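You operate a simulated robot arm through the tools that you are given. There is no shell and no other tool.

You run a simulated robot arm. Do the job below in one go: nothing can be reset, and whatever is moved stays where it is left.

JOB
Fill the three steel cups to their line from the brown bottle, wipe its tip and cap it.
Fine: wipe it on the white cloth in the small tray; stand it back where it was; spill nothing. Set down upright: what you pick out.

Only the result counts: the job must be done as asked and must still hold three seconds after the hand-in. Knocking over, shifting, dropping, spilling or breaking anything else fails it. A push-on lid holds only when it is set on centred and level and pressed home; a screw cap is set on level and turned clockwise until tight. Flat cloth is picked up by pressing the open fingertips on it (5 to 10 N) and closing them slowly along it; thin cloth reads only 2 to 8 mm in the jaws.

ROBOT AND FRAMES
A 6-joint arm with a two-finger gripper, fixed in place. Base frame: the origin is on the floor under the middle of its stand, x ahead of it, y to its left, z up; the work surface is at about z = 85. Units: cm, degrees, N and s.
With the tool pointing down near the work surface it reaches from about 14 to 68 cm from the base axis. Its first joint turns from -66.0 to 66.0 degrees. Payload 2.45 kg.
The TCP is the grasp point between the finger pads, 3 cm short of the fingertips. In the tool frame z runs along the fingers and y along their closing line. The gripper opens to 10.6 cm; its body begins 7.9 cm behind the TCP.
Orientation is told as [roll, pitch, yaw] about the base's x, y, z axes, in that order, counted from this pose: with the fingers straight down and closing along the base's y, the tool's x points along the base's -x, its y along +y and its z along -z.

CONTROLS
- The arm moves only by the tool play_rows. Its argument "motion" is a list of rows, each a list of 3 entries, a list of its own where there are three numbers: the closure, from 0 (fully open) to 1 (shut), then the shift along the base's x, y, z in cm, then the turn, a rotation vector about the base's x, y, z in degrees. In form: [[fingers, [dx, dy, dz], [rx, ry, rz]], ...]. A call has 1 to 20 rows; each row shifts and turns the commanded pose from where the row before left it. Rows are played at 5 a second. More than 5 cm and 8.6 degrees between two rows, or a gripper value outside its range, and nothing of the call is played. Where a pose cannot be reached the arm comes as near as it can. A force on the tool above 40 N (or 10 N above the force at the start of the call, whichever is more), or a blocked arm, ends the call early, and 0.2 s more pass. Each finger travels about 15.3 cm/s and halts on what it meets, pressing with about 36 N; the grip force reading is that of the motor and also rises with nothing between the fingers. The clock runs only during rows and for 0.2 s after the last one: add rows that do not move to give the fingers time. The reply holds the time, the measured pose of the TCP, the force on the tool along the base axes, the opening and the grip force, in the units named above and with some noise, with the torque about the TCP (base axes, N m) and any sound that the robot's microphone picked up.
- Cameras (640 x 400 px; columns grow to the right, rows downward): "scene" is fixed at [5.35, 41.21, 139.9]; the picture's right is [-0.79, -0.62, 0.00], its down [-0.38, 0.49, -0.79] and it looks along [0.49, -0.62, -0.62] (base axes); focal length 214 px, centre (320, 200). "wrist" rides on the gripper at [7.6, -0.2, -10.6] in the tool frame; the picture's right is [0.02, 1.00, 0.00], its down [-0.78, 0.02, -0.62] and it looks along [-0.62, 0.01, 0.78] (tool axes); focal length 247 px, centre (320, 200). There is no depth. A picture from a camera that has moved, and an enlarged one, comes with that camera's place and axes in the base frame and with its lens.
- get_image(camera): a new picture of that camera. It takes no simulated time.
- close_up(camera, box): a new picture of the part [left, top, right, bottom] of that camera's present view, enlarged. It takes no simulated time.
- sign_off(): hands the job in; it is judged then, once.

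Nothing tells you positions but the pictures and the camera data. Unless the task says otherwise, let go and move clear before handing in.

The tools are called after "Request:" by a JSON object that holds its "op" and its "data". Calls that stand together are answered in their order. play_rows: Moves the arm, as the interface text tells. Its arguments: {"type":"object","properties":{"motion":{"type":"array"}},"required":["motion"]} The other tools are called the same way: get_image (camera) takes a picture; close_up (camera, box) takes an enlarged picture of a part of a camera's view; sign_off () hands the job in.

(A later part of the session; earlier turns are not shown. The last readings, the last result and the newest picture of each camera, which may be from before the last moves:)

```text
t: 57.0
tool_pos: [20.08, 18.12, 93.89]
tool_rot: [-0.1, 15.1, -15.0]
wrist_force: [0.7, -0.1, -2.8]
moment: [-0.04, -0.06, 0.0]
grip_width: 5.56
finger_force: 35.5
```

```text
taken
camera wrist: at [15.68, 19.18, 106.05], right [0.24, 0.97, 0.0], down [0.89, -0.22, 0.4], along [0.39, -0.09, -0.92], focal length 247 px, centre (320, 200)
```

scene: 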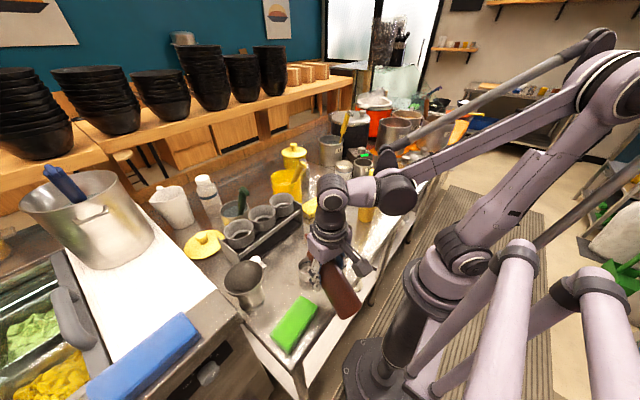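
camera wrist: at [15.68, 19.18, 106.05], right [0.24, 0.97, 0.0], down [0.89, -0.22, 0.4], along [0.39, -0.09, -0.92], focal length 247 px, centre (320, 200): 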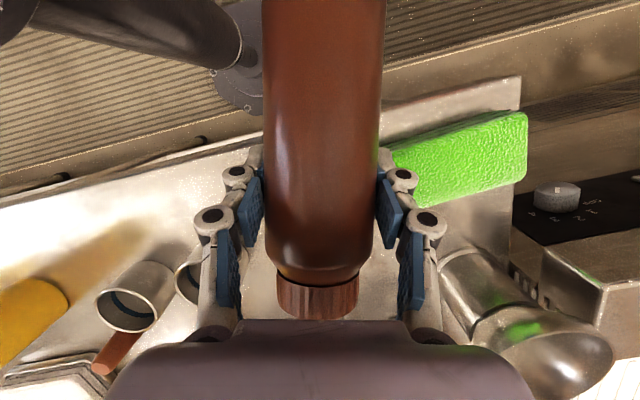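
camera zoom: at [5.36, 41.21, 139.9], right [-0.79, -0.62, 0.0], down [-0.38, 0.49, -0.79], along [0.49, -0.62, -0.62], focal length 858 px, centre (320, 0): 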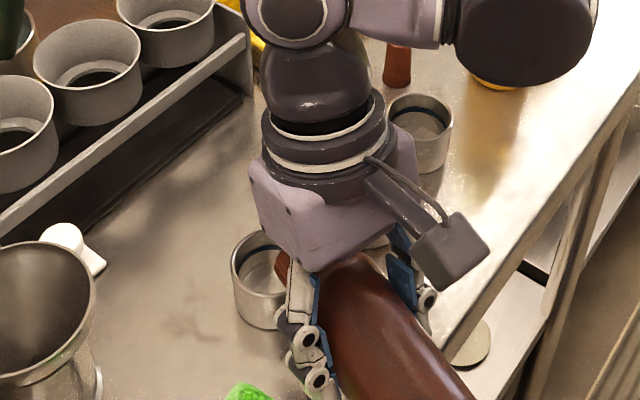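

At 15° nozzle-up nothing flows, but the gripper hides the tip from the fixed camera. I'll swing the bottle 45° around the tip (keeping it above cup A) so the camera sees the nozzle side-on.

Request:
{"op": "play_rows", "data": {"motion": [[0.51, [-0.257, -1.289, 0], [0, 0, 7.5]], [0.51, [-0.086, -1.312, 0], [0, 0, 7.5]], [0.51, [0.086, -1.312, 0], [0, 0, 7.5]], [0.51, [0.257, -1.289, 0], [0, 0, 7.5]], [0.51, [0.422, -1.245, 0], [0, 0, 7.5]], [0.51, [0.581, -1.179, 0], [0, 0, 7.5]], [0.51, [0, 0, 0], [0, 0, 0]]]}}

Request:
{"op": "get_image", "data": {"camera": "scene"}}

Request:
{"op": "close_up", "data": {"camera": "scene", "box": [240, 200, 400, 300]}}

```text
t: 58.6
tool_pos: [21.23, 10.51, 94.02]
tool_rot: [-0.1, 15.0, 30.1]
wrist_force: [-0.4, -0.1, -2.8]
moment: [0.05, -0.04, -0.01]
grip_width: 5.55
finger_force: 35.9
```

```text
taken
```

scene: 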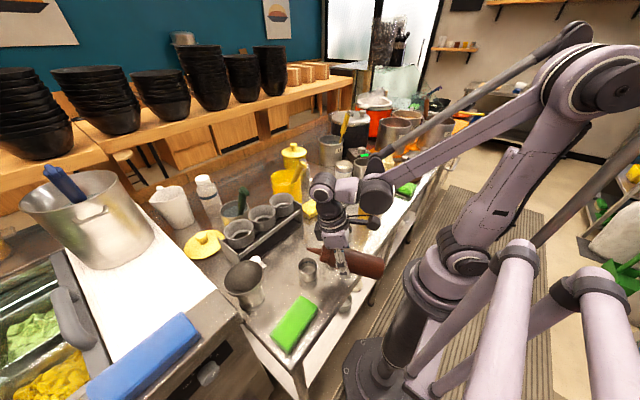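

```text
4.00 times, centred on (320, 250) of scene
camera zoom: at [5.36, 41.21, 139.9], right [-0.79, -0.62, 0.0], down [-0.38, 0.49, -0.79], along [0.49, -0.62, -0.62], focal length 858 px, centre (320, 0)
```

zoom: 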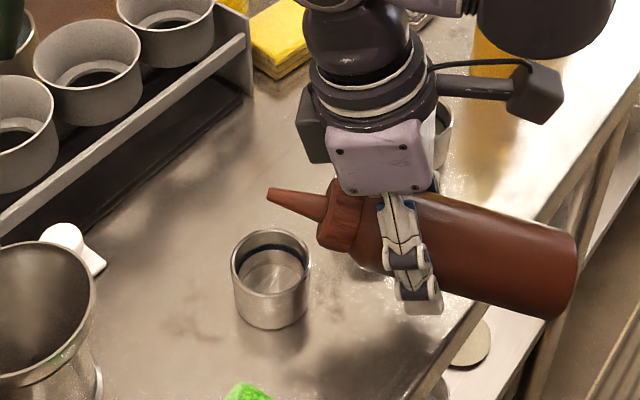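

Now the view is excellent: the nozzle tip sits directly over cup A. Continuing to lower the nozzle, one step at a time, to 7.5° and then level.

Request:
{"op": "play_rows", "data": {"motion": [[0.51, [-0.23, -0.125, -0.8], [-3.75, 6.495, 0]], [0.51, [0, 0, 0], [0, 0, 0]]]}}

Request:
{"op": "close_up", "data": {"camera": "scene", "box": [260, 230, 340, 280]}}

Request:
{"op": "play_rows", "data": {"motion": [[0.51, [-0.077, -0.045, -0.44], [-3.75, 6.495, 0]], [0.51, [0, 0, 0], [0, 0, 0]]]}}

Request:
{"op": "close_up", "data": {"camera": "scene", "box": [260, 230, 340, 280]}}

```text
t: 59.2
tool_pos: [20.89, 10.4, 92.98]
tool_rot: [-0.1, 22.6, 30.0]
wrist_force: [-0.2, -0.2, -3.1]
moment: [0.04, -0.03, 0.01]
grip_width: 5.58
finger_force: 35.9
```

```text
8.00 times, centred on (300, 255) of scene
camera zoom: at [5.35, 41.21, 139.9], right [-0.79, -0.62, 0.0], down [-0.38, 0.49, -0.79], along [0.49, -0.62, -0.62], focal length 1716 px, centre (480, -240)
```

zoom: 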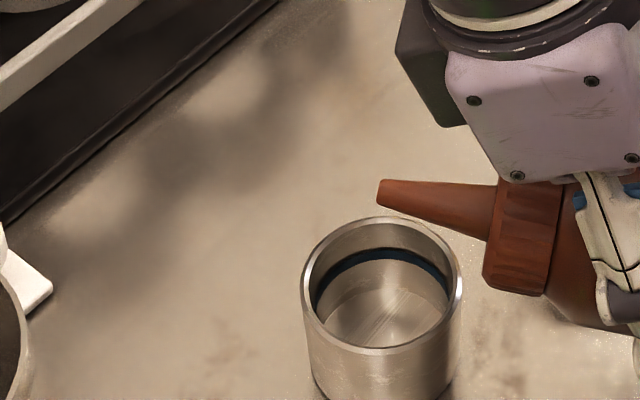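

```text
t: 59.8
tool_pos: [20.95, 10.41, 92.74]
tool_rot: [-0.1, 25.2, 30.0]
wrist_force: [-0.3, 0.2, -2.8]
moment: [0.01, -0.02, 0.0]
grip_width: 5.58
finger_force: 35.6
out of reach, approached as far as the arm can: row 1
```

```text
8.00 times, centred on (300, 255) of scene
camera zoom: at [5.35, 41.21, 139.9], right [-0.79, -0.62, 0.0], down [-0.38, 0.49, -0.79], along [0.49, -0.62, -0.62], focal length 1716 px, centre (480, -240)
```

zoom: 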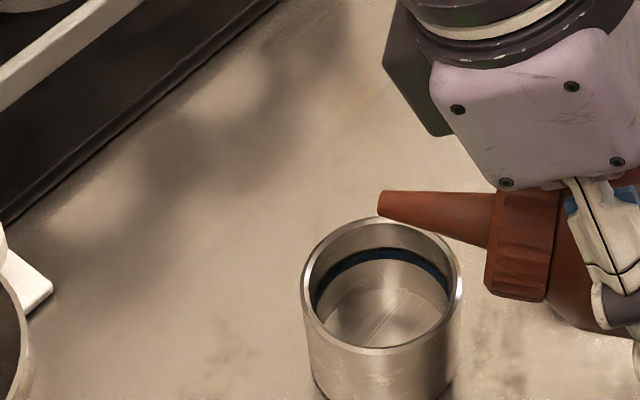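

Lean-back is limited: the arm stops at about 25°, leaving the nozzle roughly level, and no liquid has come out. I'll go back nozzle-up, rise, and turn the bottle around so that the tool can point outward instead (that lean reached 60° before).

Request:
{"op": "play_rows", "data": {"motion": [[0.51, [0.077, 0.045, 1.04], [3.75, -6.495, 0]], [0.51, [0.23, 0.13, 1.67], [3.75, -6.495, 0]], [0.51, [0.38, 0.225, 1.71], [3.75, -6.495, 0]], [0.51, [0.52, 0.3, 1.78], [3.75, -6.495, 0]], [0.51, [1.5, 0, 2.5], [0, 0, 0]], [0.51, [2.5, 0, 2.5], [0, 0, 0]], [0.51, [3, 0, 2.5], [0, 0, 0]], [0.51, [3, 0, 2.5], [0, 0, 0]], [0.51, [2, 0, 1.2], [0, 0, 0]], [0.51, [0, 0, 0], [0, 0, 0]]]}}

Request:
{"op": "close_up", "data": {"camera": "scene", "box": [200, 100, 392, 220]}}

```text
t: 62.0
tool_pos: [34.18, 11.09, 109.84]
tool_rot: [-0.2, -4.8, 30.0]
wrist_force: [0.0, 0.5, -2.1]
moment: [0.05, -0.02, -0.01]
grip_width: 5.56
finger_force: 36.3
```

```text
3.33 times, centred on (296, 160) of scene
camera zoom: at [5.36, 41.21, 139.9], right [-0.79, -0.62, 0.0], down [-0.38, 0.49, -0.79], along [0.49, -0.62, -0.62], focal length 715 px, centre (400, 333)
```

zoom: 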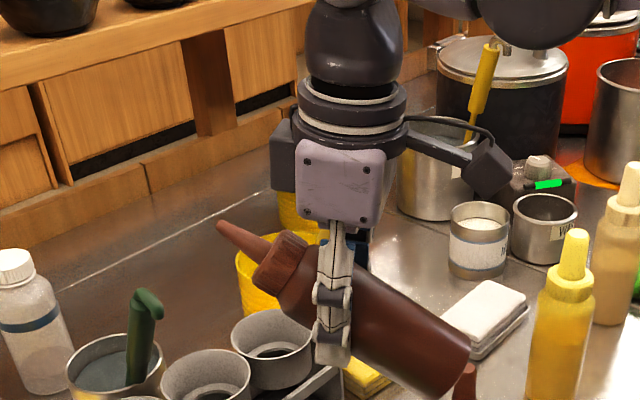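

The tool is 4.8° off vertical, which I'll correct. Then I yaw in stages toward -120° with the bottle still nozzle-up, high above everything.

Request:
{"op": "play_rows", "data": {"motion": [[0.51, [0, 0, 1], [-2.4, 4.157, 0]], [0.51, [0, 0, 1], [0, 0, -7.5]], [0.51, [0, 0, 0], [0, 0, -7.5]], [0.51, [0, 0, 0], [0, 0, -7.5]], [0.51, [0, 0, 0], [0, 0, -7.5]], [0.51, [0, 0, 0], [0, 0, -7.5]], [0.51, [0, 0, 0], [0, 0, -7.5]], [0.51, [0, 0, 0], [0, 0, -7.5]], [0.51, [0, 0, 0], [0, 0, -7.5]], [0.51, [0, 0, 0], [0, 0, -7.5]], [0.51, [0, 0, 0], [0, 0, -7.5]], [0.51, [0, 0, 0], [0, 0, 0]]]}}

Request:
{"op": "play_rows", "data": {"motion": [[0.51, [0, 0, 0], [0, 0, -7.5]], [0.51, [0, 0, 0], [0, 0, -7.5]], [0.51, [0, 0, 0], [0, 0, -7.5]], [0.51, [0, 0, 0], [0, 0, -7.5]], [0.51, [0, 0, 0], [0, 0, -7.5]], [0.51, [0, 0, 0], [0, 0, -7.5]], [0.51, [0, 0, 0], [0, 0, -7.5]], [0.51, [0, 0, 0], [0, 0, -7.5]], [0.51, [0, 0, 0], [0, 0, -7.5]], [0.51, [0, 0, 0], [0, 0, -7.5]], [0.51, [0, 0, 0], [0, 0, 0]]]}}

Request:
{"op": "get_image", "data": {"camera": "scene"}}

```text
t: 64.6
tool_pos: [34.1, 11.14, 111.91]
tool_rot: [0.0, 0.1, -45.1]
wrist_force: [0.3, -0.4, -3.7]
moment: [-0.05, -0.02, -0.02]
grip_width: 5.53
finger_force: 35.8
```

```text
t: 67.0
tool_pos: [34.33, 11.23, 111.98]
tool_rot: [-0.2, 0.0, -120.1]
wrist_force: [0.5, 0.3, -3.9]
moment: [-0.03, 0.05, 0.0]
grip_width: 5.54
finger_force: 35.8
```

```text
taken
```

scene: 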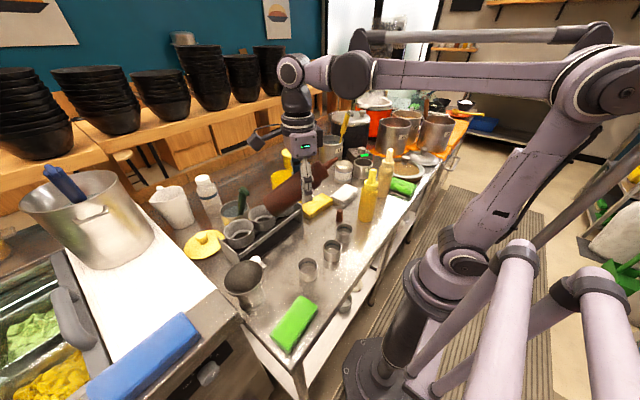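

The yaw reached -120° cleanly: the nozzle now points toward the robot side with the body outward. I'll lower it so the tip is above cup B (28.45, 5.8), still nozzle-up.

Request:
{"op": "play_rows", "data": {"motion": [[0.51, [-1.25, 2.45, 0], [0, 0, 0]], [0.51, [0, 0, -2.5], [0, 0, 0]], [0.51, [0, 0, -3.5], [0, 0, 0]], [0.51, [0, 0, -3.5], [0, 0, 0]], [0.51, [0, 0, -3], [0, 0, 0]], [0.51, [0, 0, -1.6], [0, 0, 0]], [0.51, [0, 0, 0], [0, 0, 0]]]}}

Request:
{"op": "get_image", "data": {"camera": "scene"}}

Request:
{"op": "close_up", "data": {"camera": "scene", "box": [240, 170, 400, 270]}}

Request:
{"op": "get_image", "data": {"camera": "wrist"}}

```text
t: 68.6
tool_pos: [32.81, 13.63, 97.79]
tool_rot: [-0.1, 0.0, -120.0]
wrist_force: [0.5, -0.2, -2.6]
moment: [-0.02, 0.0, 0.02]
grip_width: 5.54
finger_force: 35.4
```

```text
taken
```

scene: 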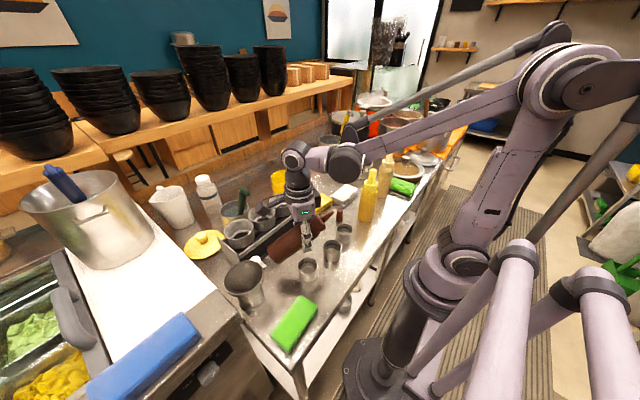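

```text
4.00 times, centred on (320, 220) of scene
camera zoom: at [5.36, 41.21, 139.9], right [-0.79, -0.62, 0.0], down [-0.38, 0.49, -0.79], along [0.49, -0.62, -0.62], focal length 858 px, centre (320, 120)
```

zoom: 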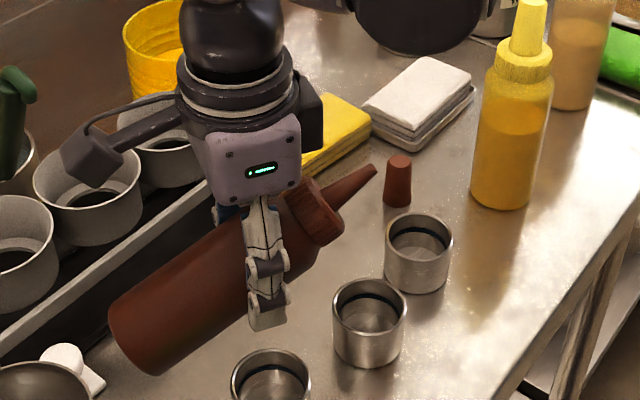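

```text
taken
camera wrist: at [36.64, 20.24, 108.48], right [0.88, -0.48, 0.0], down [-0.38, -0.69, 0.62], along [-0.3, -0.54, -0.78], focal length 247 px, centre (320, 200)
```

wrist: 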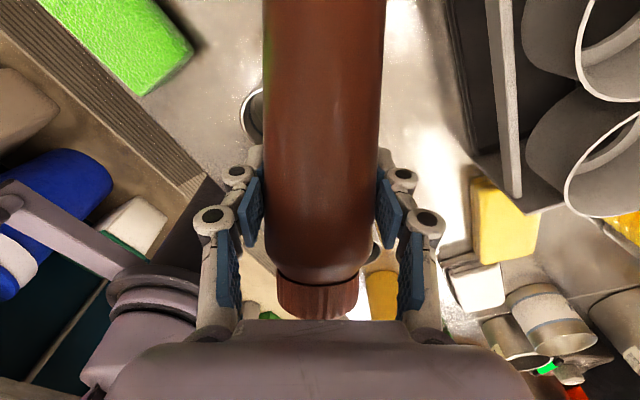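

The tip is exactly above cup B with an unobstructed view. Tilting down in steps (7.5° each), tip kept over the cup.

Request:
{"op": "play_rows", "data": {"motion": [[0.51, [0.3, 0.52, -1.3], [6.495, -3.75, 0]], [0.51, [0.225, 0.38, -1.0], [6.495, -3.75, 0]], [0.51, [0, 0, 0], [0, 0, 0]]]}}

Request:
{"op": "play_rows", "data": {"motion": [[0.51, [0.13, 0.23, -0.86], [6.495, -3.75, 0]], [0.51, [0, 0, 0], [0, 0, 0]]]}}

Request:
{"op": "close_up", "data": {"camera": "scene", "box": [280, 200, 376, 260]}}

Request:
{"op": "play_rows", "data": {"motion": [[0.51, [0.045, 0.077, -0.34], [6.495, -3.75, 0]], [0.51, [0, 0, 0], [0, 0, 0]]]}}

Request:
{"op": "close_up", "data": {"camera": "scene", "box": [280, 200, 376, 260]}}

```text
t: 69.4
tool_pos: [33.67, 14.33, 95.55]
tool_rot: [-0.1, 15.1, -120.0]
wrist_force: [0.4, -0.5, -2.7]
moment: [-0.02, 0.03, -0.03]
grip_width: 5.54
finger_force: 36.3
```

```text
t: 70.0
tool_pos: [33.62, 14.74, 94.8]
tool_rot: [0.0, 22.7, -120.0]
wrist_force: [-0.6, -0.8, -3.6]
moment: [-0.01, 0.03, 0.01]
grip_width: 5.56
finger_force: 35.9
```

```text
6.67 times, centred on (328, 230) of scene
camera zoom: at [5.36, 41.21, 139.9], right [-0.79, -0.62, 0.0], down [-0.38, 0.49, -0.79], along [0.49, -0.62, -0.62], focal length 1430 px, centre (267, 0)
```

zoom: 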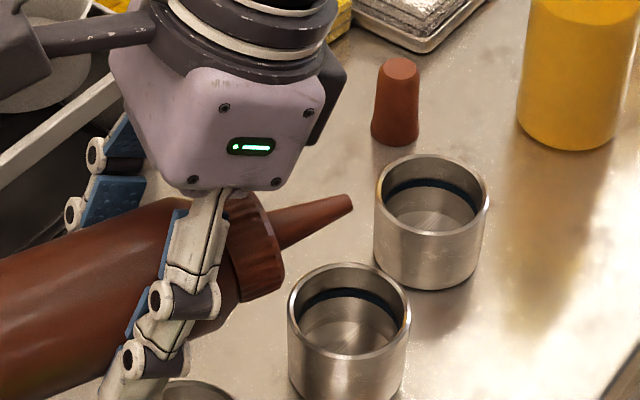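

```text
t: 70.6
tool_pos: [33.67, 14.84, 94.34]
tool_rot: [-0.1, 30.1, -120.0]
wrist_force: [-0.1, 0.2, -2.8]
moment: [-0.08, 0.03, 0.0]
grip_width: 5.53
finger_force: 35.8
```

```text
6.67 times, centred on (328, 230) of scene
camera zoom: at [5.36, 41.21, 139.9], right [-0.79, -0.62, 0.0], down [-0.38, 0.49, -0.79], along [0.49, -0.62, -0.62], focal length 1430 px, centre (267, 0)
```

zoom: 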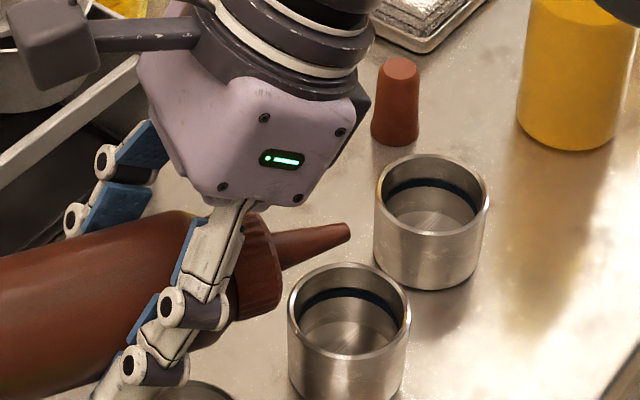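

Level nozzle and still no flow; the tip is aligned over cup B. Continuing below level.

Request:
{"op": "play_rows", "data": {"motion": [[0.51, [-0.045, -0.077, 0.06], [6.495, -3.75, 0]], [0.51, [0, 0, 0], [0, 0, 0]]]}}

Request:
{"op": "close_up", "data": {"camera": "scene", "box": [280, 200, 376, 260]}}

Request:
{"op": "play_rows", "data": {"motion": [[0.51, [-0.13, -0.23, 0.54], [6.495, -3.75, 0]], [0.51, [0, 0, 0], [0, 0, 0]]]}}

Request:
{"op": "close_up", "data": {"camera": "scene", "box": [280, 200, 376, 260]}}

```text
t: 71.2
tool_pos: [33.53, 14.64, 94.49]
tool_rot: [0.0, 37.6, -120.0]
wrist_force: [-0.7, 0.1, -4.6]
moment: [-0.04, 0.01, -0.03]
grip_width: 5.56
finger_force: 36.3
```

```text
6.67 times, centred on (328, 230) of scene
camera zoom: at [5.36, 41.21, 139.9], right [-0.79, -0.62, 0.0], down [-0.38, 0.49, -0.79], along [0.49, -0.62, -0.62], focal length 1430 px, centre (267, 0)
```

zoom: 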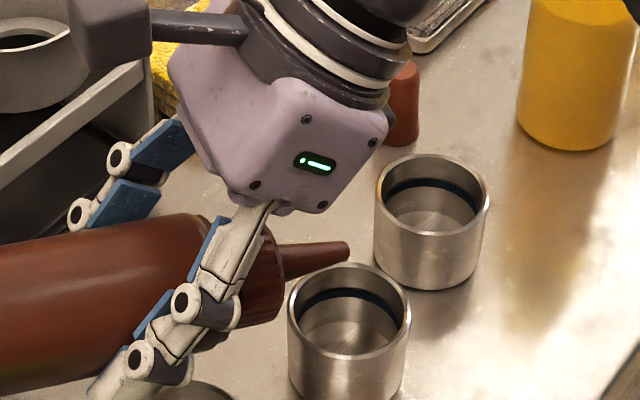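

```text
t: 71.8
tool_pos: [33.52, 14.38, 94.92]
tool_rot: [-0.1, 45.0, -120.0]
wrist_force: [1.4, -0.2, -2.6]
moment: [-0.06, 0.03, -0.03]
grip_width: 5.55
finger_force: 36.2
```

```text
6.67 times, centred on (328, 230) of scene
camera zoom: at [5.36, 41.21, 139.9], right [-0.79, -0.62, 0.0], down [-0.38, 0.49, -0.79], along [0.49, -0.62, -0.62], focal length 1430 px, centre (267, 0)
```

zoom: 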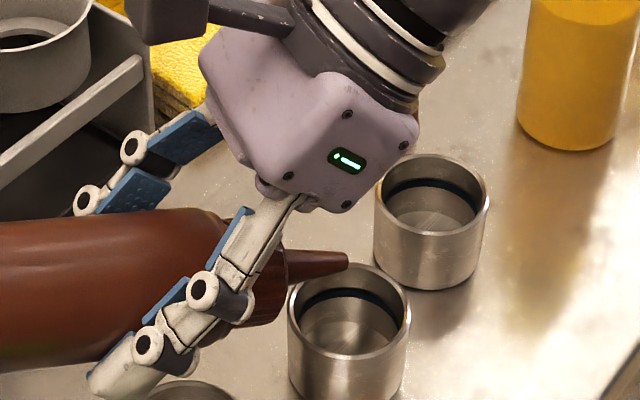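

Still nothing at 15° below level. Two more steps down to 30° below level.

Request:
{"op": "play_rows", "data": {"motion": [[0.51, [-0.225, -0.38, 0.8], [6.495, -3.75, 0]], [0.51, [0, 0, 0], [0, 0, 0]]]}}

Request:
{"op": "close_up", "data": {"camera": "scene", "box": [280, 200, 376, 260]}}

Request:
{"op": "play_rows", "data": {"motion": [[0.51, [-0.3, -0.52, 1.0], [6.495, -3.75, 0]], [0.51, [0, 0, 0], [0, 0, 0]]]}}

Request:
{"op": "close_up", "data": {"camera": "scene", "box": [280, 200, 376, 260]}}

```text
t: 72.4
tool_pos: [33.36, 14.21, 95.82]
tool_rot: [-0.3, 52.7, -120.2]
wrist_force: [0.1, 0.8, -3.8]
moment: [-0.02, 0.03, 0.01]
grip_width: 5.55
finger_force: 36.2
```

```text
6.67 times, centred on (328, 230) of scene
camera zoom: at [5.36, 41.21, 139.9], right [-0.79, -0.62, 0.0], down [-0.38, 0.49, -0.79], along [0.49, -0.62, -0.62], focal length 1430 px, centre (267, 0)
```

zoom: 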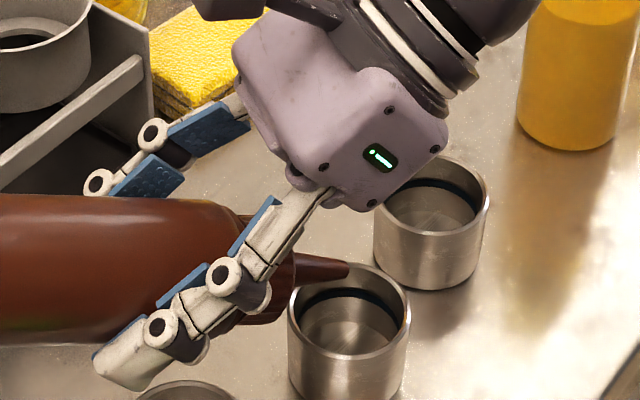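

```text
t: 73.0
tool_pos: [33.02, 13.65, 96.75]
tool_rot: [-0.3, 60.2, -120.0]
wrist_force: [0.4, -1.0, -3.1]
moment: [-0.03, 0.04, 0.01]
grip_width: 5.56
finger_force: 35.6
```

```text
6.67 times, centred on (328, 230) of scene
camera zoom: at [5.36, 41.21, 139.9], right [-0.79, -0.62, 0.0], down [-0.38, 0.49, -0.79], along [0.49, -0.62, -0.62], focal length 1430 px, centre (267, 0)
```

zoom: 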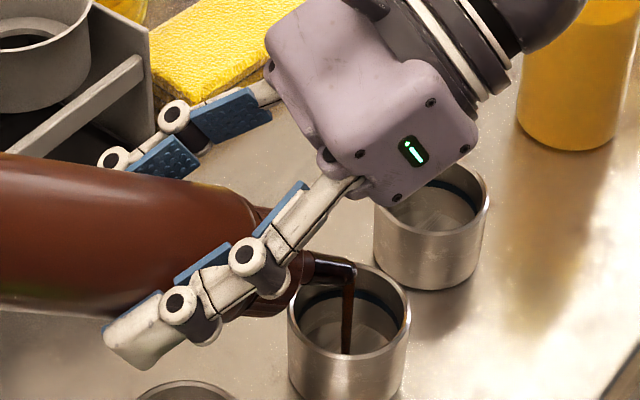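

At 30° below level a dark stream falls into cup B. I'll hold and watch the level in short steps.

Request:
{"op": "play_rows", "data": {"motion": [[0.51, [0, 0, 0], [0, 0, 0]]]}}

Request:
{"op": "close_up", "data": {"camera": "scene", "box": [312, 232, 348, 254]}}

```text
t: 73.4
tool_pos: [33.07, 13.56, 96.87]
tool_rot: [-0.2, 59.9, -120.0]
wrist_force: [-0.4, -0.5, -2.7]
moment: [-0.03, 0.04, 0.01]
grip_width: 5.56
finger_force: 36.0
```

```text
16.00 times, centred on (330, 243) of scene
camera zoom: at [5.36, 41.21, 139.9], right [-0.79, -0.62, 0.0], down [-0.38, 0.49, -0.79], along [0.49, -0.62, -0.62], focal length 3432 px, centre (160, -488)
```

zoom: 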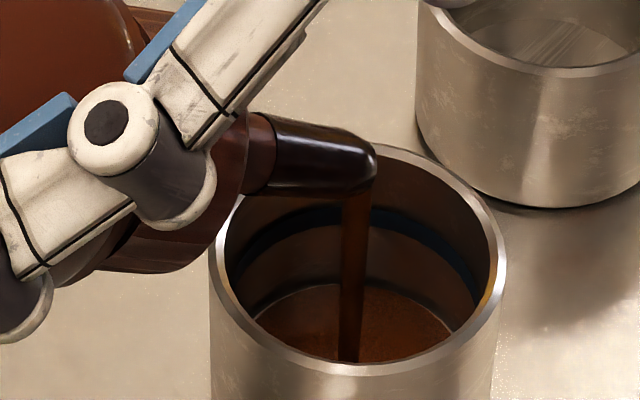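

The cup bottom is now covered. Continuing in short holds.

Request:
{"op": "play_rows", "data": {"motion": [[0.51, [0, 0, 0], [0, 0, 0]], [0.51, [0, 0, 0], [0, 0, 0]], [0.51, [0, 0, 0], [0, 0, 0]]]}}

Request:
{"op": "close_up", "data": {"camera": "scene", "box": [312, 232, 348, 254]}}

```text
t: 74.2
tool_pos: [33.0, 13.54, 96.73]
tool_rot: [-0.2, 60.1, -120.1]
wrist_force: [0.7, 0.8, -2.7]
moment: [-0.08, 0.04, -0.01]
grip_width: 5.54
finger_force: 36.3
```

```text
16.00 times, centred on (330, 243) of scene
camera zoom: at [5.36, 41.21, 139.9], right [-0.79, -0.62, 0.0], down [-0.38, 0.49, -0.79], along [0.49, -0.62, -0.62], focal length 3432 px, centre (160, -488)
```

zoom: 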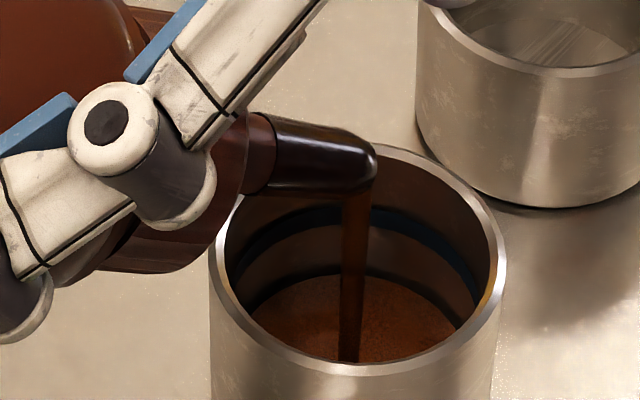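

The level rises slowly (about 2 mm per second), which is easy to control. Holding longer now.

Request:
{"op": "play_rows", "data": {"motion": [[0.51, [0, 0, 0], [0, 0, 0]], [0.51, [0, 0, 0], [0, 0, 0]], [0.51, [0, 0, 0], [0, 0, 0]], [0.51, [0, 0, 0], [0, 0, 0]], [0.51, [0, 0, 0], [0, 0, 0]], [0.51, [0, 0, 0], [0, 0, 0]], [0.51, [0, 0, 0], [0, 0, 0]], [0.51, [0, 0, 0], [0, 0, 0]], [0.51, [0, 0, 0], [0, 0, 0]]]}}

Request:
{"op": "close_up", "data": {"camera": "scene", "box": [312, 232, 348, 254]}}

```text
t: 76.2
tool_pos: [32.91, 13.63, 96.8]
tool_rot: [-0.2, 60.0, -120.1]
wrist_force: [-0.2, -0.3, -2.6]
moment: [-0.05, 0.04, -0.01]
grip_width: 5.53
finger_force: 36.0
```

```text
16.00 times, centred on (330, 243) of scene
camera zoom: at [5.36, 41.21, 139.9], right [-0.79, -0.62, 0.0], down [-0.38, 0.49, -0.79], along [0.49, -0.62, -0.62], focal length 3432 px, centre (160, -488)
```

zoom: 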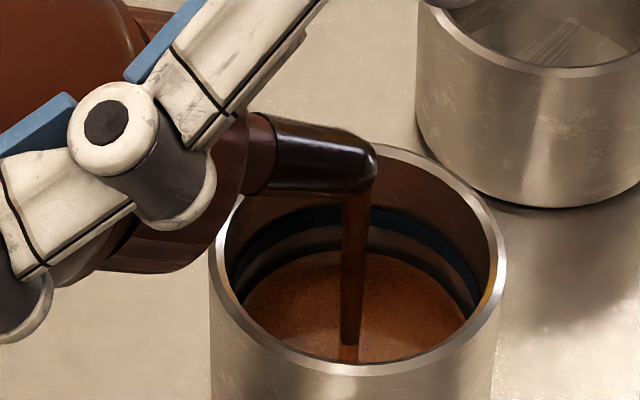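

The surface is just below the dark line band at the back wall. A bit more, in short steps.

Request:
{"op": "play_rows", "data": {"motion": [[0.51, [0, 0, 0], [0, 0, 0]], [0.51, [0, 0, 0], [0, 0, 0]], [0.51, [0, 0, 0], [0, 0, 0]]]}}

Request:
{"op": "close_up", "data": {"camera": "scene", "box": [320, 236, 344, 251]}}

```text
t: 77.0
tool_pos: [33.0, 13.71, 96.87]
tool_rot: [-0.2, 60.0, -120.2]
wrist_force: [-0.5, -0.5, -3.6]
moment: [-0.06, 0.05, 0.02]
grip_width: 5.55
finger_force: 36.0
```

```text
16.00 times, centred on (332, 244) of scene
camera zoom: at [5.36, 41.21, 139.9], right [-0.79, -0.62, 0.0], down [-0.38, 0.49, -0.79], along [0.49, -0.62, -0.62], focal length 3432 px, centre (128, -496)
```

zoom: 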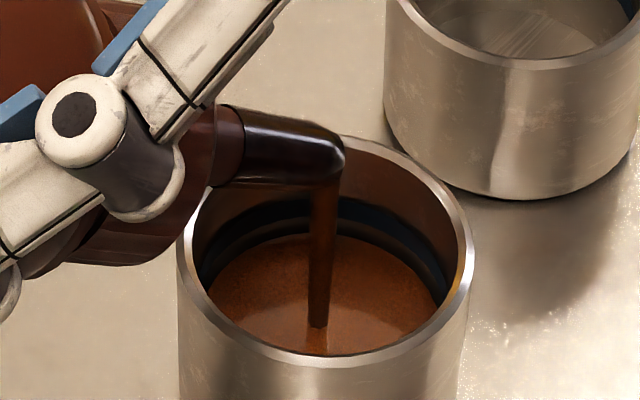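

The surface is about 3 mm under the band. Continuing in small steps.

Request:
{"op": "play_rows", "data": {"motion": [[0.51, [0, 0, 0], [0, 0, 0]], [0.51, [0, 0, 0], [0, 0, 0]], [0.51, [0, 0, 0], [0, 0, 0]]]}}

Request:
{"op": "close_up", "data": {"camera": "scene", "box": [326, 240, 342, 250]}}

```text
t: 77.8
tool_pos: [32.91, 13.58, 96.69]
tool_rot: [-0.3, 60.0, -120.1]
wrist_force: [-0.1, 0.2, -3.0]
moment: [-0.06, 0.05, 0.01]
grip_width: 5.55
finger_force: 36.5
```

```text
16.00 times, centred on (334, 245) of scene
camera zoom: at [5.36, 41.21, 139.9], right [-0.79, -0.62, 0.0], down [-0.38, 0.49, -0.79], along [0.49, -0.62, -0.62], focal length 3432 px, centre (96, -520)
```

zoom: 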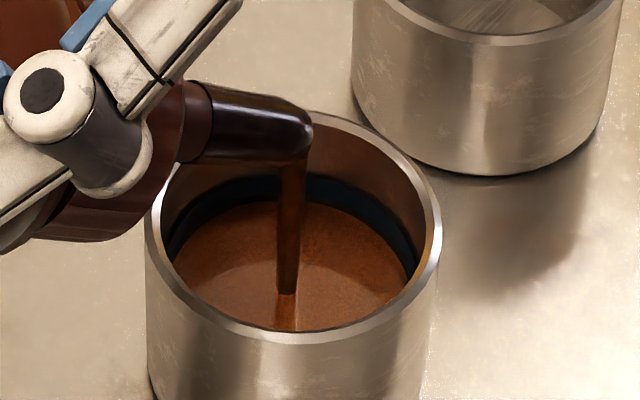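

The surface has just reached the lower edge of the band. About half a second more and then I tilt back so that it ends mid-band.

Request:
{"op": "play_rows", "data": {"motion": [[0.51, [0, 0, 0], [0, 0, 0]], [0.51, [0, 0, 0], [0, 0, 0]]]}}

Request:
{"op": "close_up", "data": {"camera": "scene", "box": [326, 240, 342, 250]}}

```text
t: 78.4
tool_pos: [32.95, 13.58, 96.74]
tool_rot: [-0.3, 60.0, -120.1]
wrist_force: [0.7, -0.9, -3.0]
moment: [0.0, 0.02, 0.01]
grip_width: 5.55
finger_force: 35.7
```

```text
16.00 times, centred on (334, 245) of scene
camera zoom: at [5.36, 41.21, 139.9], right [-0.79, -0.62, 0.0], down [-0.38, 0.49, -0.79], along [0.49, -0.62, -0.62], focal length 3432 px, centre (96, -520)
```

zoom: 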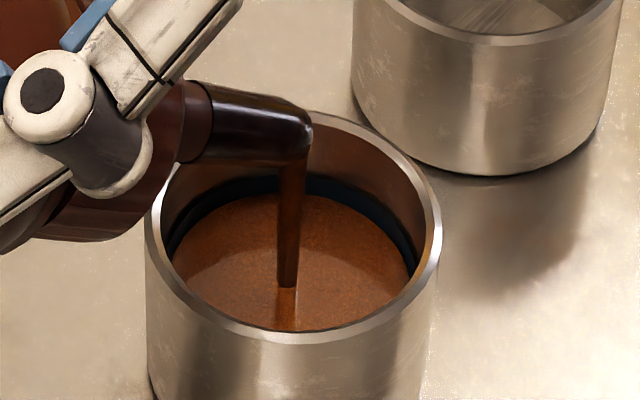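

About 60 % of the band is still visible. One more short beat, then tilt back to stop the flow, tip kept above the cup.

Request:
{"op": "play_rows", "data": {"motion": [[0.51, [0, 0, 0], [0, 0, 0]], [0.51, [0.3, 0.52, -1.0], [-6.495, 3.75, 0]], [0.51, [0.225, 0.38, -0.8], [-6.495, 3.75, 0]], [0.51, [0, 0, 0], [0, 0, 0]]]}}

Request:
{"op": "close_up", "data": {"camera": "scene", "box": [326, 240, 342, 250]}}

Request:
{"op": "close_up", "data": {"camera": "scene", "box": [280, 200, 376, 260]}}

```text
t: 79.4
tool_pos: [33.45, 14.44, 94.98]
tool_rot: [-0.3, 44.9, -120.2]
wrist_force: [1.0, -0.7, -2.2]
moment: [-0.06, 0.01, 0.03]
grip_width: 5.56
finger_force: 36.1
```

```text
16.00 times, centred on (334, 245) of scene
camera zoom: at [5.36, 41.21, 139.9], right [-0.79, -0.62, 0.0], down [-0.38, 0.49, -0.79], along [0.49, -0.62, -0.62], focal length 3432 px, centre (96, -520)
```

zoom: 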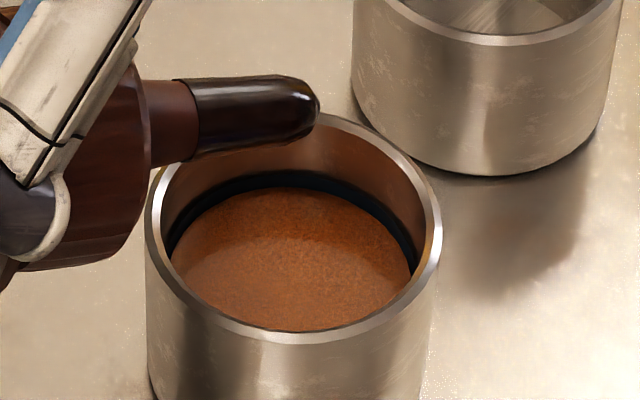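

```text
6.67 times, centred on (328, 230) of scene
camera zoom: at [5.36, 41.21, 139.9], right [-0.79, -0.62, 0.0], down [-0.38, 0.49, -0.79], along [0.49, -0.62, -0.62], focal length 1430 px, centre (267, 0)
```

zoom: 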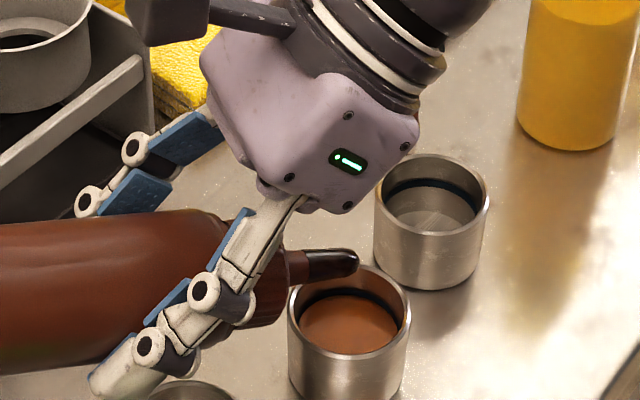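

Cup B is filled to mid-band. Now nozzle-up again above cup B, then over to cup C (29.35, -2.6) with a small extra yaw so the wrist stays away from the yellow bottle.

Request:
{"op": "play_rows", "data": {"motion": [[0.51, [0.13, 0.23, -0.34], [-6.495, 3.75, 0]], [0.51, [0.045, 0.077, 0.24], [-6.495, 3.75, 0]], [0.51, [-0.045, -0.077, 0.84], [-6.495, 3.75, 0]], [0.51, [-0.13, -0.23, 1.17], [-6.495, 3.75, 0]], [0.51, [-0.225, -0.38, 1.2], [-6.495, 3.75, 0]], [0.51, [-0.3, -0.52, 1.3], [-6.495, 3.75, 0]], [0.51, [0, 0, 0], [0, 0, 0]]]}}

Request:
{"op": "close_up", "data": {"camera": "scene", "box": [240, 170, 400, 270]}}

```text
t: 81.0
tool_pos: [32.88, 13.62, 99.42]
tool_rot: [-0.1, -0.1, -120.0]
wrist_force: [-0.7, -0.1, -3.3]
moment: [-0.09, 0.03, 0.0]
grip_width: 5.56
finger_force: 36.1
```

```text
4.00 times, centred on (320, 220) of scene
camera zoom: at [5.36, 41.21, 139.9], right [-0.79, -0.62, 0.0], down [-0.38, 0.49, -0.79], along [0.49, -0.62, -0.62], focal length 858 px, centre (320, 120)
```

zoom: 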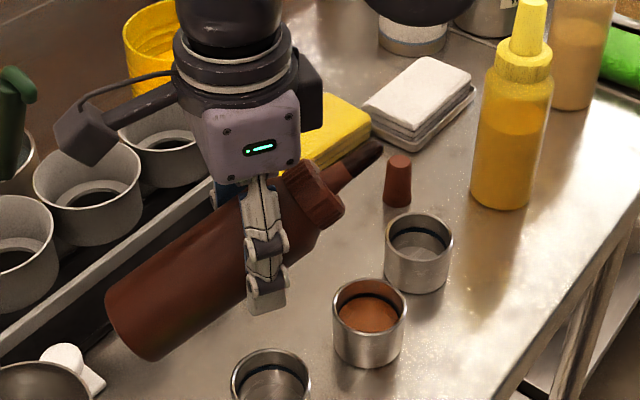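

Clean so far. Moving the tip to above cup C.

Request:
{"op": "play_rows", "data": {"motion": [[0.51, [0.35, -1.5, 0], [0, 0, -5]], [0.51, [0.6, -2.6, 0], [0, 0, -5]], [0.51, [0.65, -2.8, 0], [0, 0, 0]], [0.51, [0.6, -2.4, 0], [0, 0, 0]], [0.51, [0, 0, 0], [0, 0, 0]]]}}

Request:
{"op": "close_up", "data": {"camera": "scene", "box": [260, 150, 420, 250]}}

Request:
{"op": "get_image", "data": {"camera": "scene"}}

```text
t: 82.2
tool_pos: [35.2, 4.11, 99.43]
tool_rot: [-0.1, 0.1, -130.0]
wrist_force: [0.9, -0.7, -2.1]
moment: [-0.01, 0.01, -0.03]
grip_width: 5.55
finger_force: 36.0
```

```text
4.00 times, centred on (340, 200) of scene
camera zoom: at [5.36, 41.21, 139.9], right [-0.79, -0.62, 0.0], down [-0.38, 0.49, -0.79], along [0.49, -0.62, -0.62], focal length 858 px, centre (240, 200)
```

zoom: 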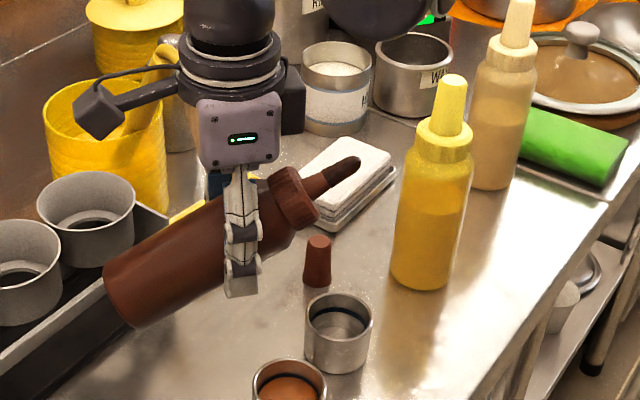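

```text
taken
```

scene: 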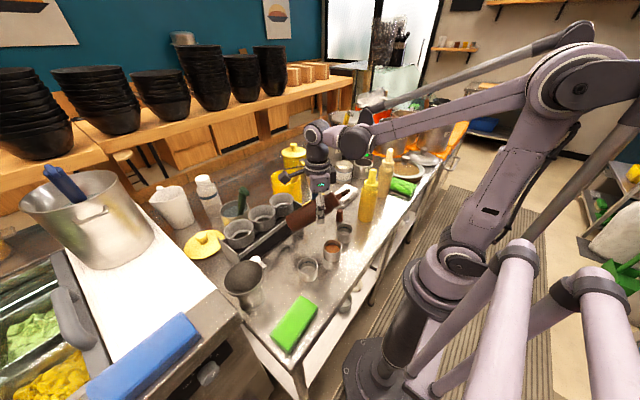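

The tip is precisely above cup C. Tilting down to 15° below level first, then checking clearance to the yellow bottle.

Request:
{"op": "play_rows", "data": {"motion": [[0.51, [0.39, 0.46, -1.9], [5.745, -4.82, 0]], [0.51, [0.28, 0.34, -1.5], [5.745, -4.82, 0]], [0.51, [0.17, 0.2, -1.06], [5.745, -4.82, 0]], [0.51, [0.06, 0.07, -0.64], [5.745, -4.82, 0]], [0.51, [-0.06, -0.07, 0.06], [5.745, -4.82, 0]], [0.51, [-0.17, -0.2, 0.54], [5.745, -4.82, 0]], [0.51, [0, 0, 0], [0, 0, 0]]]}}

Request:
{"op": "close_up", "data": {"camera": "scene", "box": [280, 140, 440, 240]}}

```text
t: 83.8
tool_pos: [35.8, 5.09, 94.81]
tool_rot: [-0.1, 45.1, -130.0]
wrist_force: [-0.5, 0.9, -2.9]
moment: [-0.04, 0.05, 0.0]
grip_width: 5.58
finger_force: 35.5
```

```text
4.00 times, centred on (360, 190) of scene
camera zoom: at [5.36, 41.21, 139.9], right [-0.79, -0.62, 0.0], down [-0.38, 0.49, -0.79], along [0.49, -0.62, -0.62], focal length 858 px, centre (160, 240)
```

zoom: 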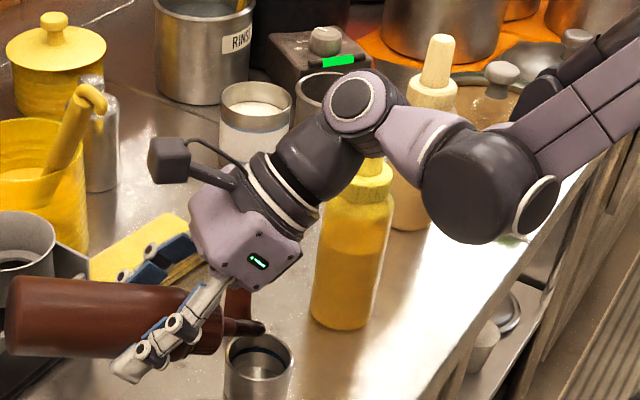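

Clearance to the yellow bottle looks fine. Continuing to 30° below level to pour.

Request:
{"op": "play_rows", "data": {"motion": [[0.51, [-0.28, -0.34, 0.8], [5.745, -4.82, 0]], [0.51, [-0.39, -0.46, 1.0], [5.745, -4.82, 0]], [0.51, [0, 0, 0], [0, 0, 0]]]}}

Request:
{"op": "close_up", "data": {"camera": "scene", "box": [320, 210, 368, 240]}}

Request:
{"op": "close_up", "data": {"camera": "scene", "box": [280, 140, 440, 240]}}

```text
t: 84.6
tool_pos: [35.14, 4.2, 96.7]
tool_rot: [-0.2, 60.1, -130.1]
wrist_force: [0.3, 0.0, -3.1]
moment: [-0.01, 0.02, -0.03]
grip_width: 5.53
finger_force: 36.1
```

```text
13.33 times, centred on (344, 225) of scene
camera zoom: at [5.36, 41.21, 139.9], right [-0.79, -0.62, 0.0], down [-0.38, 0.49, -0.79], along [0.49, -0.62, -0.62], focal length 2860 px, centre (0, -133)
```

zoom: 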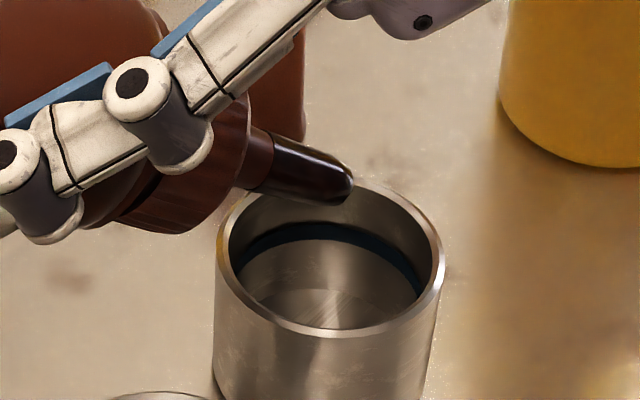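

```text
4.00 times, centred on (360, 190) of scene
camera zoom: at [5.36, 41.21, 139.9], right [-0.79, -0.62, 0.0], down [-0.38, 0.49, -0.79], along [0.49, -0.62, -0.62], focal length 858 px, centre (160, 240)
```

zoom: 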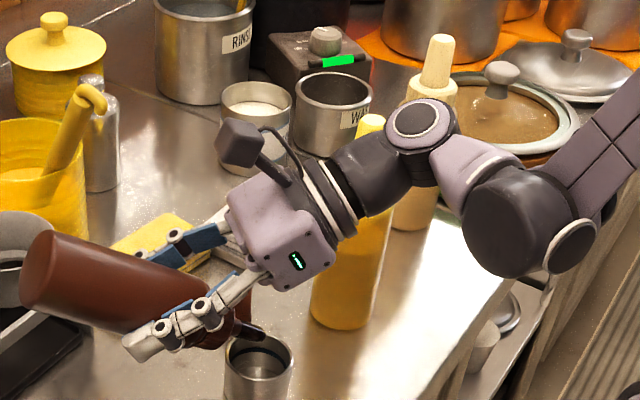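

Tip placed over cup C; no stream visible yet at this angle. Waiting briefly, then tilting a little further if needed.

Request:
{"op": "play_rows", "data": {"motion": [[0.51, [0, 0, 0], [0, 0, 0]], [0.51, [0, 0, 0], [0, 0, 0]]]}}

Request:
{"op": "close_up", "data": {"camera": "scene", "box": [320, 210, 368, 240]}}

```text
t: 85.2
tool_pos: [35.04, 4.23, 96.81]
tool_rot: [-0.2, 60.1, -130.1]
wrist_force: [-0.9, -0.2, -2.3]
moment: [-0.04, 0.03, -0.01]
grip_width: 5.58
finger_force: 36.4
```

```text
13.33 times, centred on (344, 225) of scene
camera zoom: at [5.36, 41.21, 139.9], right [-0.79, -0.62, 0.0], down [-0.38, 0.49, -0.79], along [0.49, -0.62, -0.62], focal length 2860 px, centre (0, -133)
```

zoom: 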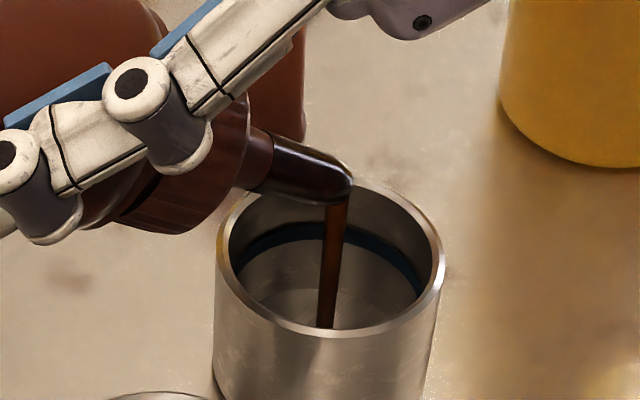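

Flow started into cup C. Cup B took about 6 s in total, so I'll hold for about 3.5 s before the next look.

Request:
{"op": "play_rows", "data": {"motion": [[0.51, [0, 0, 0], [0, 0, 0]], [0.51, [0, 0, 0], [0, 0, 0]], [0.51, [0, 0, 0], [0, 0, 0]], [0.51, [0, 0, 0], [0, 0, 0]], [0.51, [0, 0, 0], [0, 0, 0]], [0.51, [0, 0, 0], [0, 0, 0]], [0.51, [0, 0, 0], [0, 0, 0]], [0.51, [0, 0, 0], [0, 0, 0]], [0.51, [0, 0, 0], [0, 0, 0]], [0.51, [0, 0, 0], [0, 0, 0]], [0.51, [0, 0, 0], [0, 0, 0]], [0.51, [0, 0, 0], [0, 0, 0]], [0.51, [0, 0, 0], [0, 0, 0]], [0.51, [0, 0, 0], [0, 0, 0]], [0.51, [0, 0, 0], [0, 0, 0]]]}}

Request:
{"op": "close_up", "data": {"camera": "scene", "box": [334, 220, 358, 235]}}

```text
t: 88.4
tool_pos: [34.96, 4.23, 96.77]
tool_rot: [-0.2, 59.9, -130.1]
wrist_force: [0.7, 0.4, -2.7]
moment: [-0.03, -0.01, -0.04]
grip_width: 5.55
finger_force: 36.3
```

```text
16.00 times, centred on (346, 228) of scene
camera zoom: at [5.36, 41.21, 139.9], right [-0.79, -0.62, 0.0], down [-0.38, 0.49, -0.79], along [0.49, -0.62, -0.62], focal length 3432 px, centre (-96, -240)
```

zoom: 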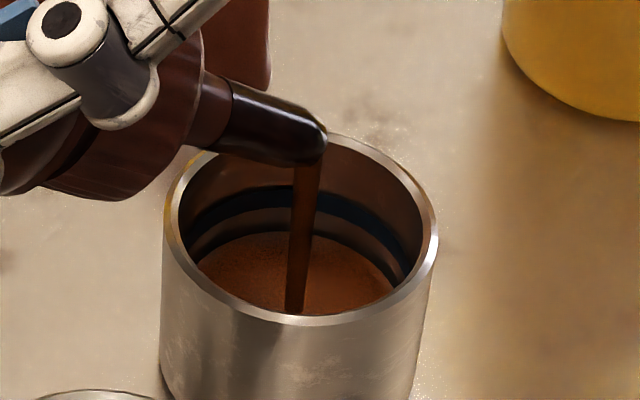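

The level is below the band by about half a centimetre. Holding about 1.4 s more.

Request:
{"op": "play_rows", "data": {"motion": [[0.51, [0, 0, 0], [0, 0, 0]], [0.51, [0, 0, 0], [0, 0, 0]], [0.51, [0, 0, 0], [0, 0, 0]], [0.51, [0, 0, 0], [0, 0, 0]], [0.51, [0, 0, 0], [0, 0, 0]], [0.51, [0, 0, 0], [0, 0, 0]]]}}

Request:
{"op": "close_up", "data": {"camera": "scene", "box": [334, 220, 358, 235]}}

```text
t: 89.8
tool_pos: [35.01, 4.21, 96.66]
tool_rot: [-0.2, 60.1, -130.1]
wrist_force: [0.1, -0.2, -1.1]
moment: [-0.04, -0.02, -0.02]
grip_width: 5.56
finger_force: 35.6
```

```text
16.00 times, centred on (346, 228) of scene
camera zoom: at [5.36, 41.21, 139.9], right [-0.79, -0.62, 0.0], down [-0.38, 0.49, -0.79], along [0.49, -0.62, -0.62], focal length 3432 px, centre (-96, -240)
```

zoom: 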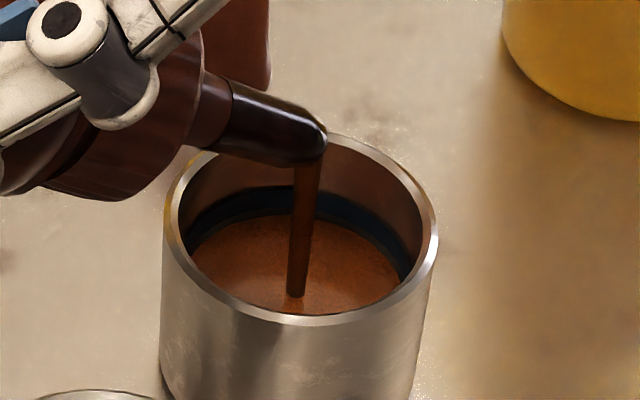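

The surface is right at the band's lower edge. Holding 0.6 s more, then check.

Request:
{"op": "play_rows", "data": {"motion": [[0.51, [0, 0, 0], [0, 0, 0]], [0.51, [0, 0, 0], [0, 0, 0]]]}}

Request:
{"op": "close_up", "data": {"camera": "scene", "box": [334, 220, 358, 235]}}

```text
t: 90.4
tool_pos: [35.16, 4.26, 96.78]
tool_rot: [-0.1, 60.0, -130.1]
wrist_force: [0.9, 0.7, -3.2]
moment: [-0.04, 0.05, -0.01]
grip_width: 5.51
finger_force: 36.6
```

```text
16.00 times, centred on (346, 228) of scene
camera zoom: at [5.36, 41.21, 139.9], right [-0.79, -0.62, 0.0], down [-0.38, 0.49, -0.79], along [0.49, -0.62, -0.62], focal length 3432 px, centre (-96, -240)
```

zoom: 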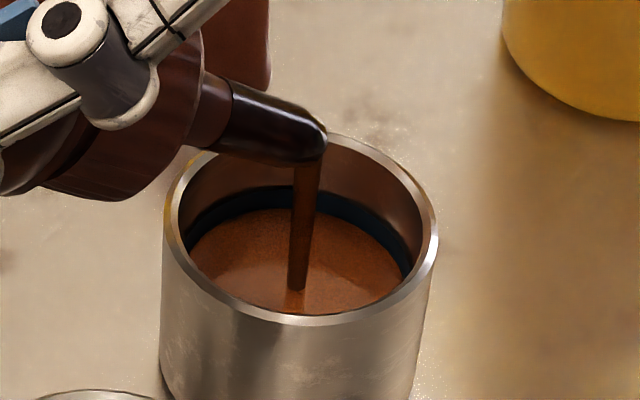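

Most of the band still shows. Two more beats, then tilt back to stop.

Request:
{"op": "play_rows", "data": {"motion": [[0.51, [0, 0, 0], [0, 0, 0]], [0.51, [0, 0, 0], [0, 0, 0]], [0.51, [0.39, 0.46, -1.0], [-5.745, 4.82, 0]], [0.51, [0.28, 0.34, -0.8], [-5.745, 4.82, 0]], [0.51, [0, 0, 0], [0, 0, 0]]]}}

Request:
{"op": "close_up", "data": {"camera": "scene", "box": [334, 220, 358, 235]}}

```text
t: 91.6
tool_pos: [35.94, 5.05, 95.02]
tool_rot: [-0.2, 44.9, -130.0]
wrist_force: [-0.3, 0.0, -1.9]
moment: [-0.06, 0.02, 0.01]
grip_width: 5.56
finger_force: 35.5
```

```text
16.00 times, centred on (346, 228) of scene
camera zoom: at [5.36, 41.21, 139.9], right [-0.79, -0.62, 0.0], down [-0.38, 0.49, -0.79], along [0.49, -0.62, -0.62], focal length 3432 px, centre (-96, -240)
```

zoom: 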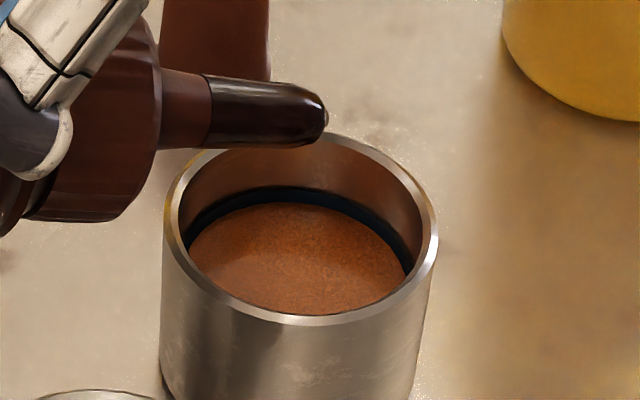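

Cup C is filled to mid-band as well. Now nozzle-up again above cup C and raise the bottle before going to cup A.

Request:
{"op": "play_rows", "data": {"motion": [[0.51, [0.17, 0.2, -0.34], [-5.745, 4.82, 0]], [0.51, [0.06, 0.07, 0.24], [-5.745, 4.82, 0]], [0.51, [-0.06, -0.07, 0.84], [-5.745, 4.82, 0]], [0.51, [-0.17, -0.2, 1.17], [-5.745, 4.82, 0]], [0.51, [-0.28, -0.34, 1.2], [-5.745, 4.82, 0]], [0.51, [-0.39, -0.46, 1.3], [-5.745, 4.82, 0]], [0.51, [0, 0, 3], [0, 0, 0]], [0.51, [0, 0, 3], [0, 0, 0]], [0.51, [0, 0, 0], [0, 0, 0]]]}}

Request:
{"op": "close_up", "data": {"camera": "scene", "box": [260, 150, 420, 250]}}

Request:
{"op": "close_up", "data": {"camera": "scene", "box": [200, 200, 360, 300]}}

```text
t: 93.6
tool_pos: [35.19, 4.21, 105.33]
tool_rot: [-0.2, 0.0, -130.0]
wrist_force: [0.4, 0.8, -1.4]
moment: [-0.07, 0.03, 0.0]
grip_width: 5.55
finger_force: 36.5
```

```text
4.00 times, centred on (340, 200) of scene
camera zoom: at [5.36, 41.21, 139.9], right [-0.79, -0.62, 0.0], down [-0.38, 0.49, -0.79], along [0.49, -0.62, -0.62], focal length 858 px, centre (240, 200)
```

zoom: 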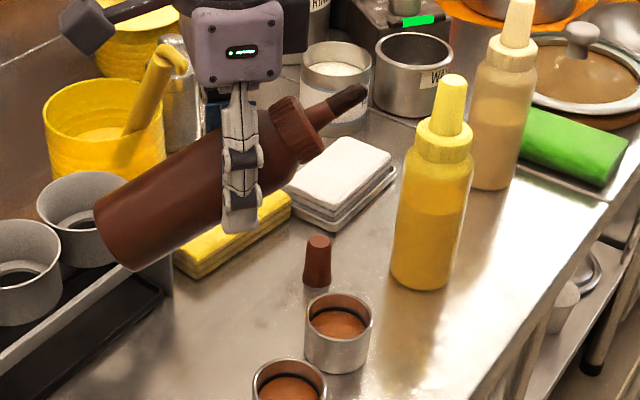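

```text
4.00 times, centred on (280, 250) of scene
camera zoom: at [5.36, 41.21, 139.9], right [-0.79, -0.62, 0.0], down [-0.38, 0.49, -0.79], along [0.49, -0.62, -0.62], focal length 858 px, centre (480, 0)
```

zoom: 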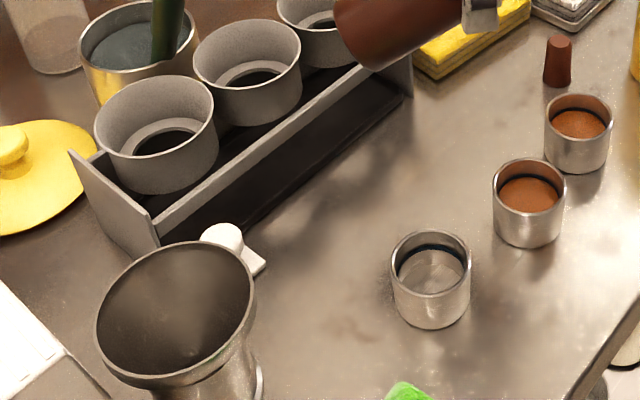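

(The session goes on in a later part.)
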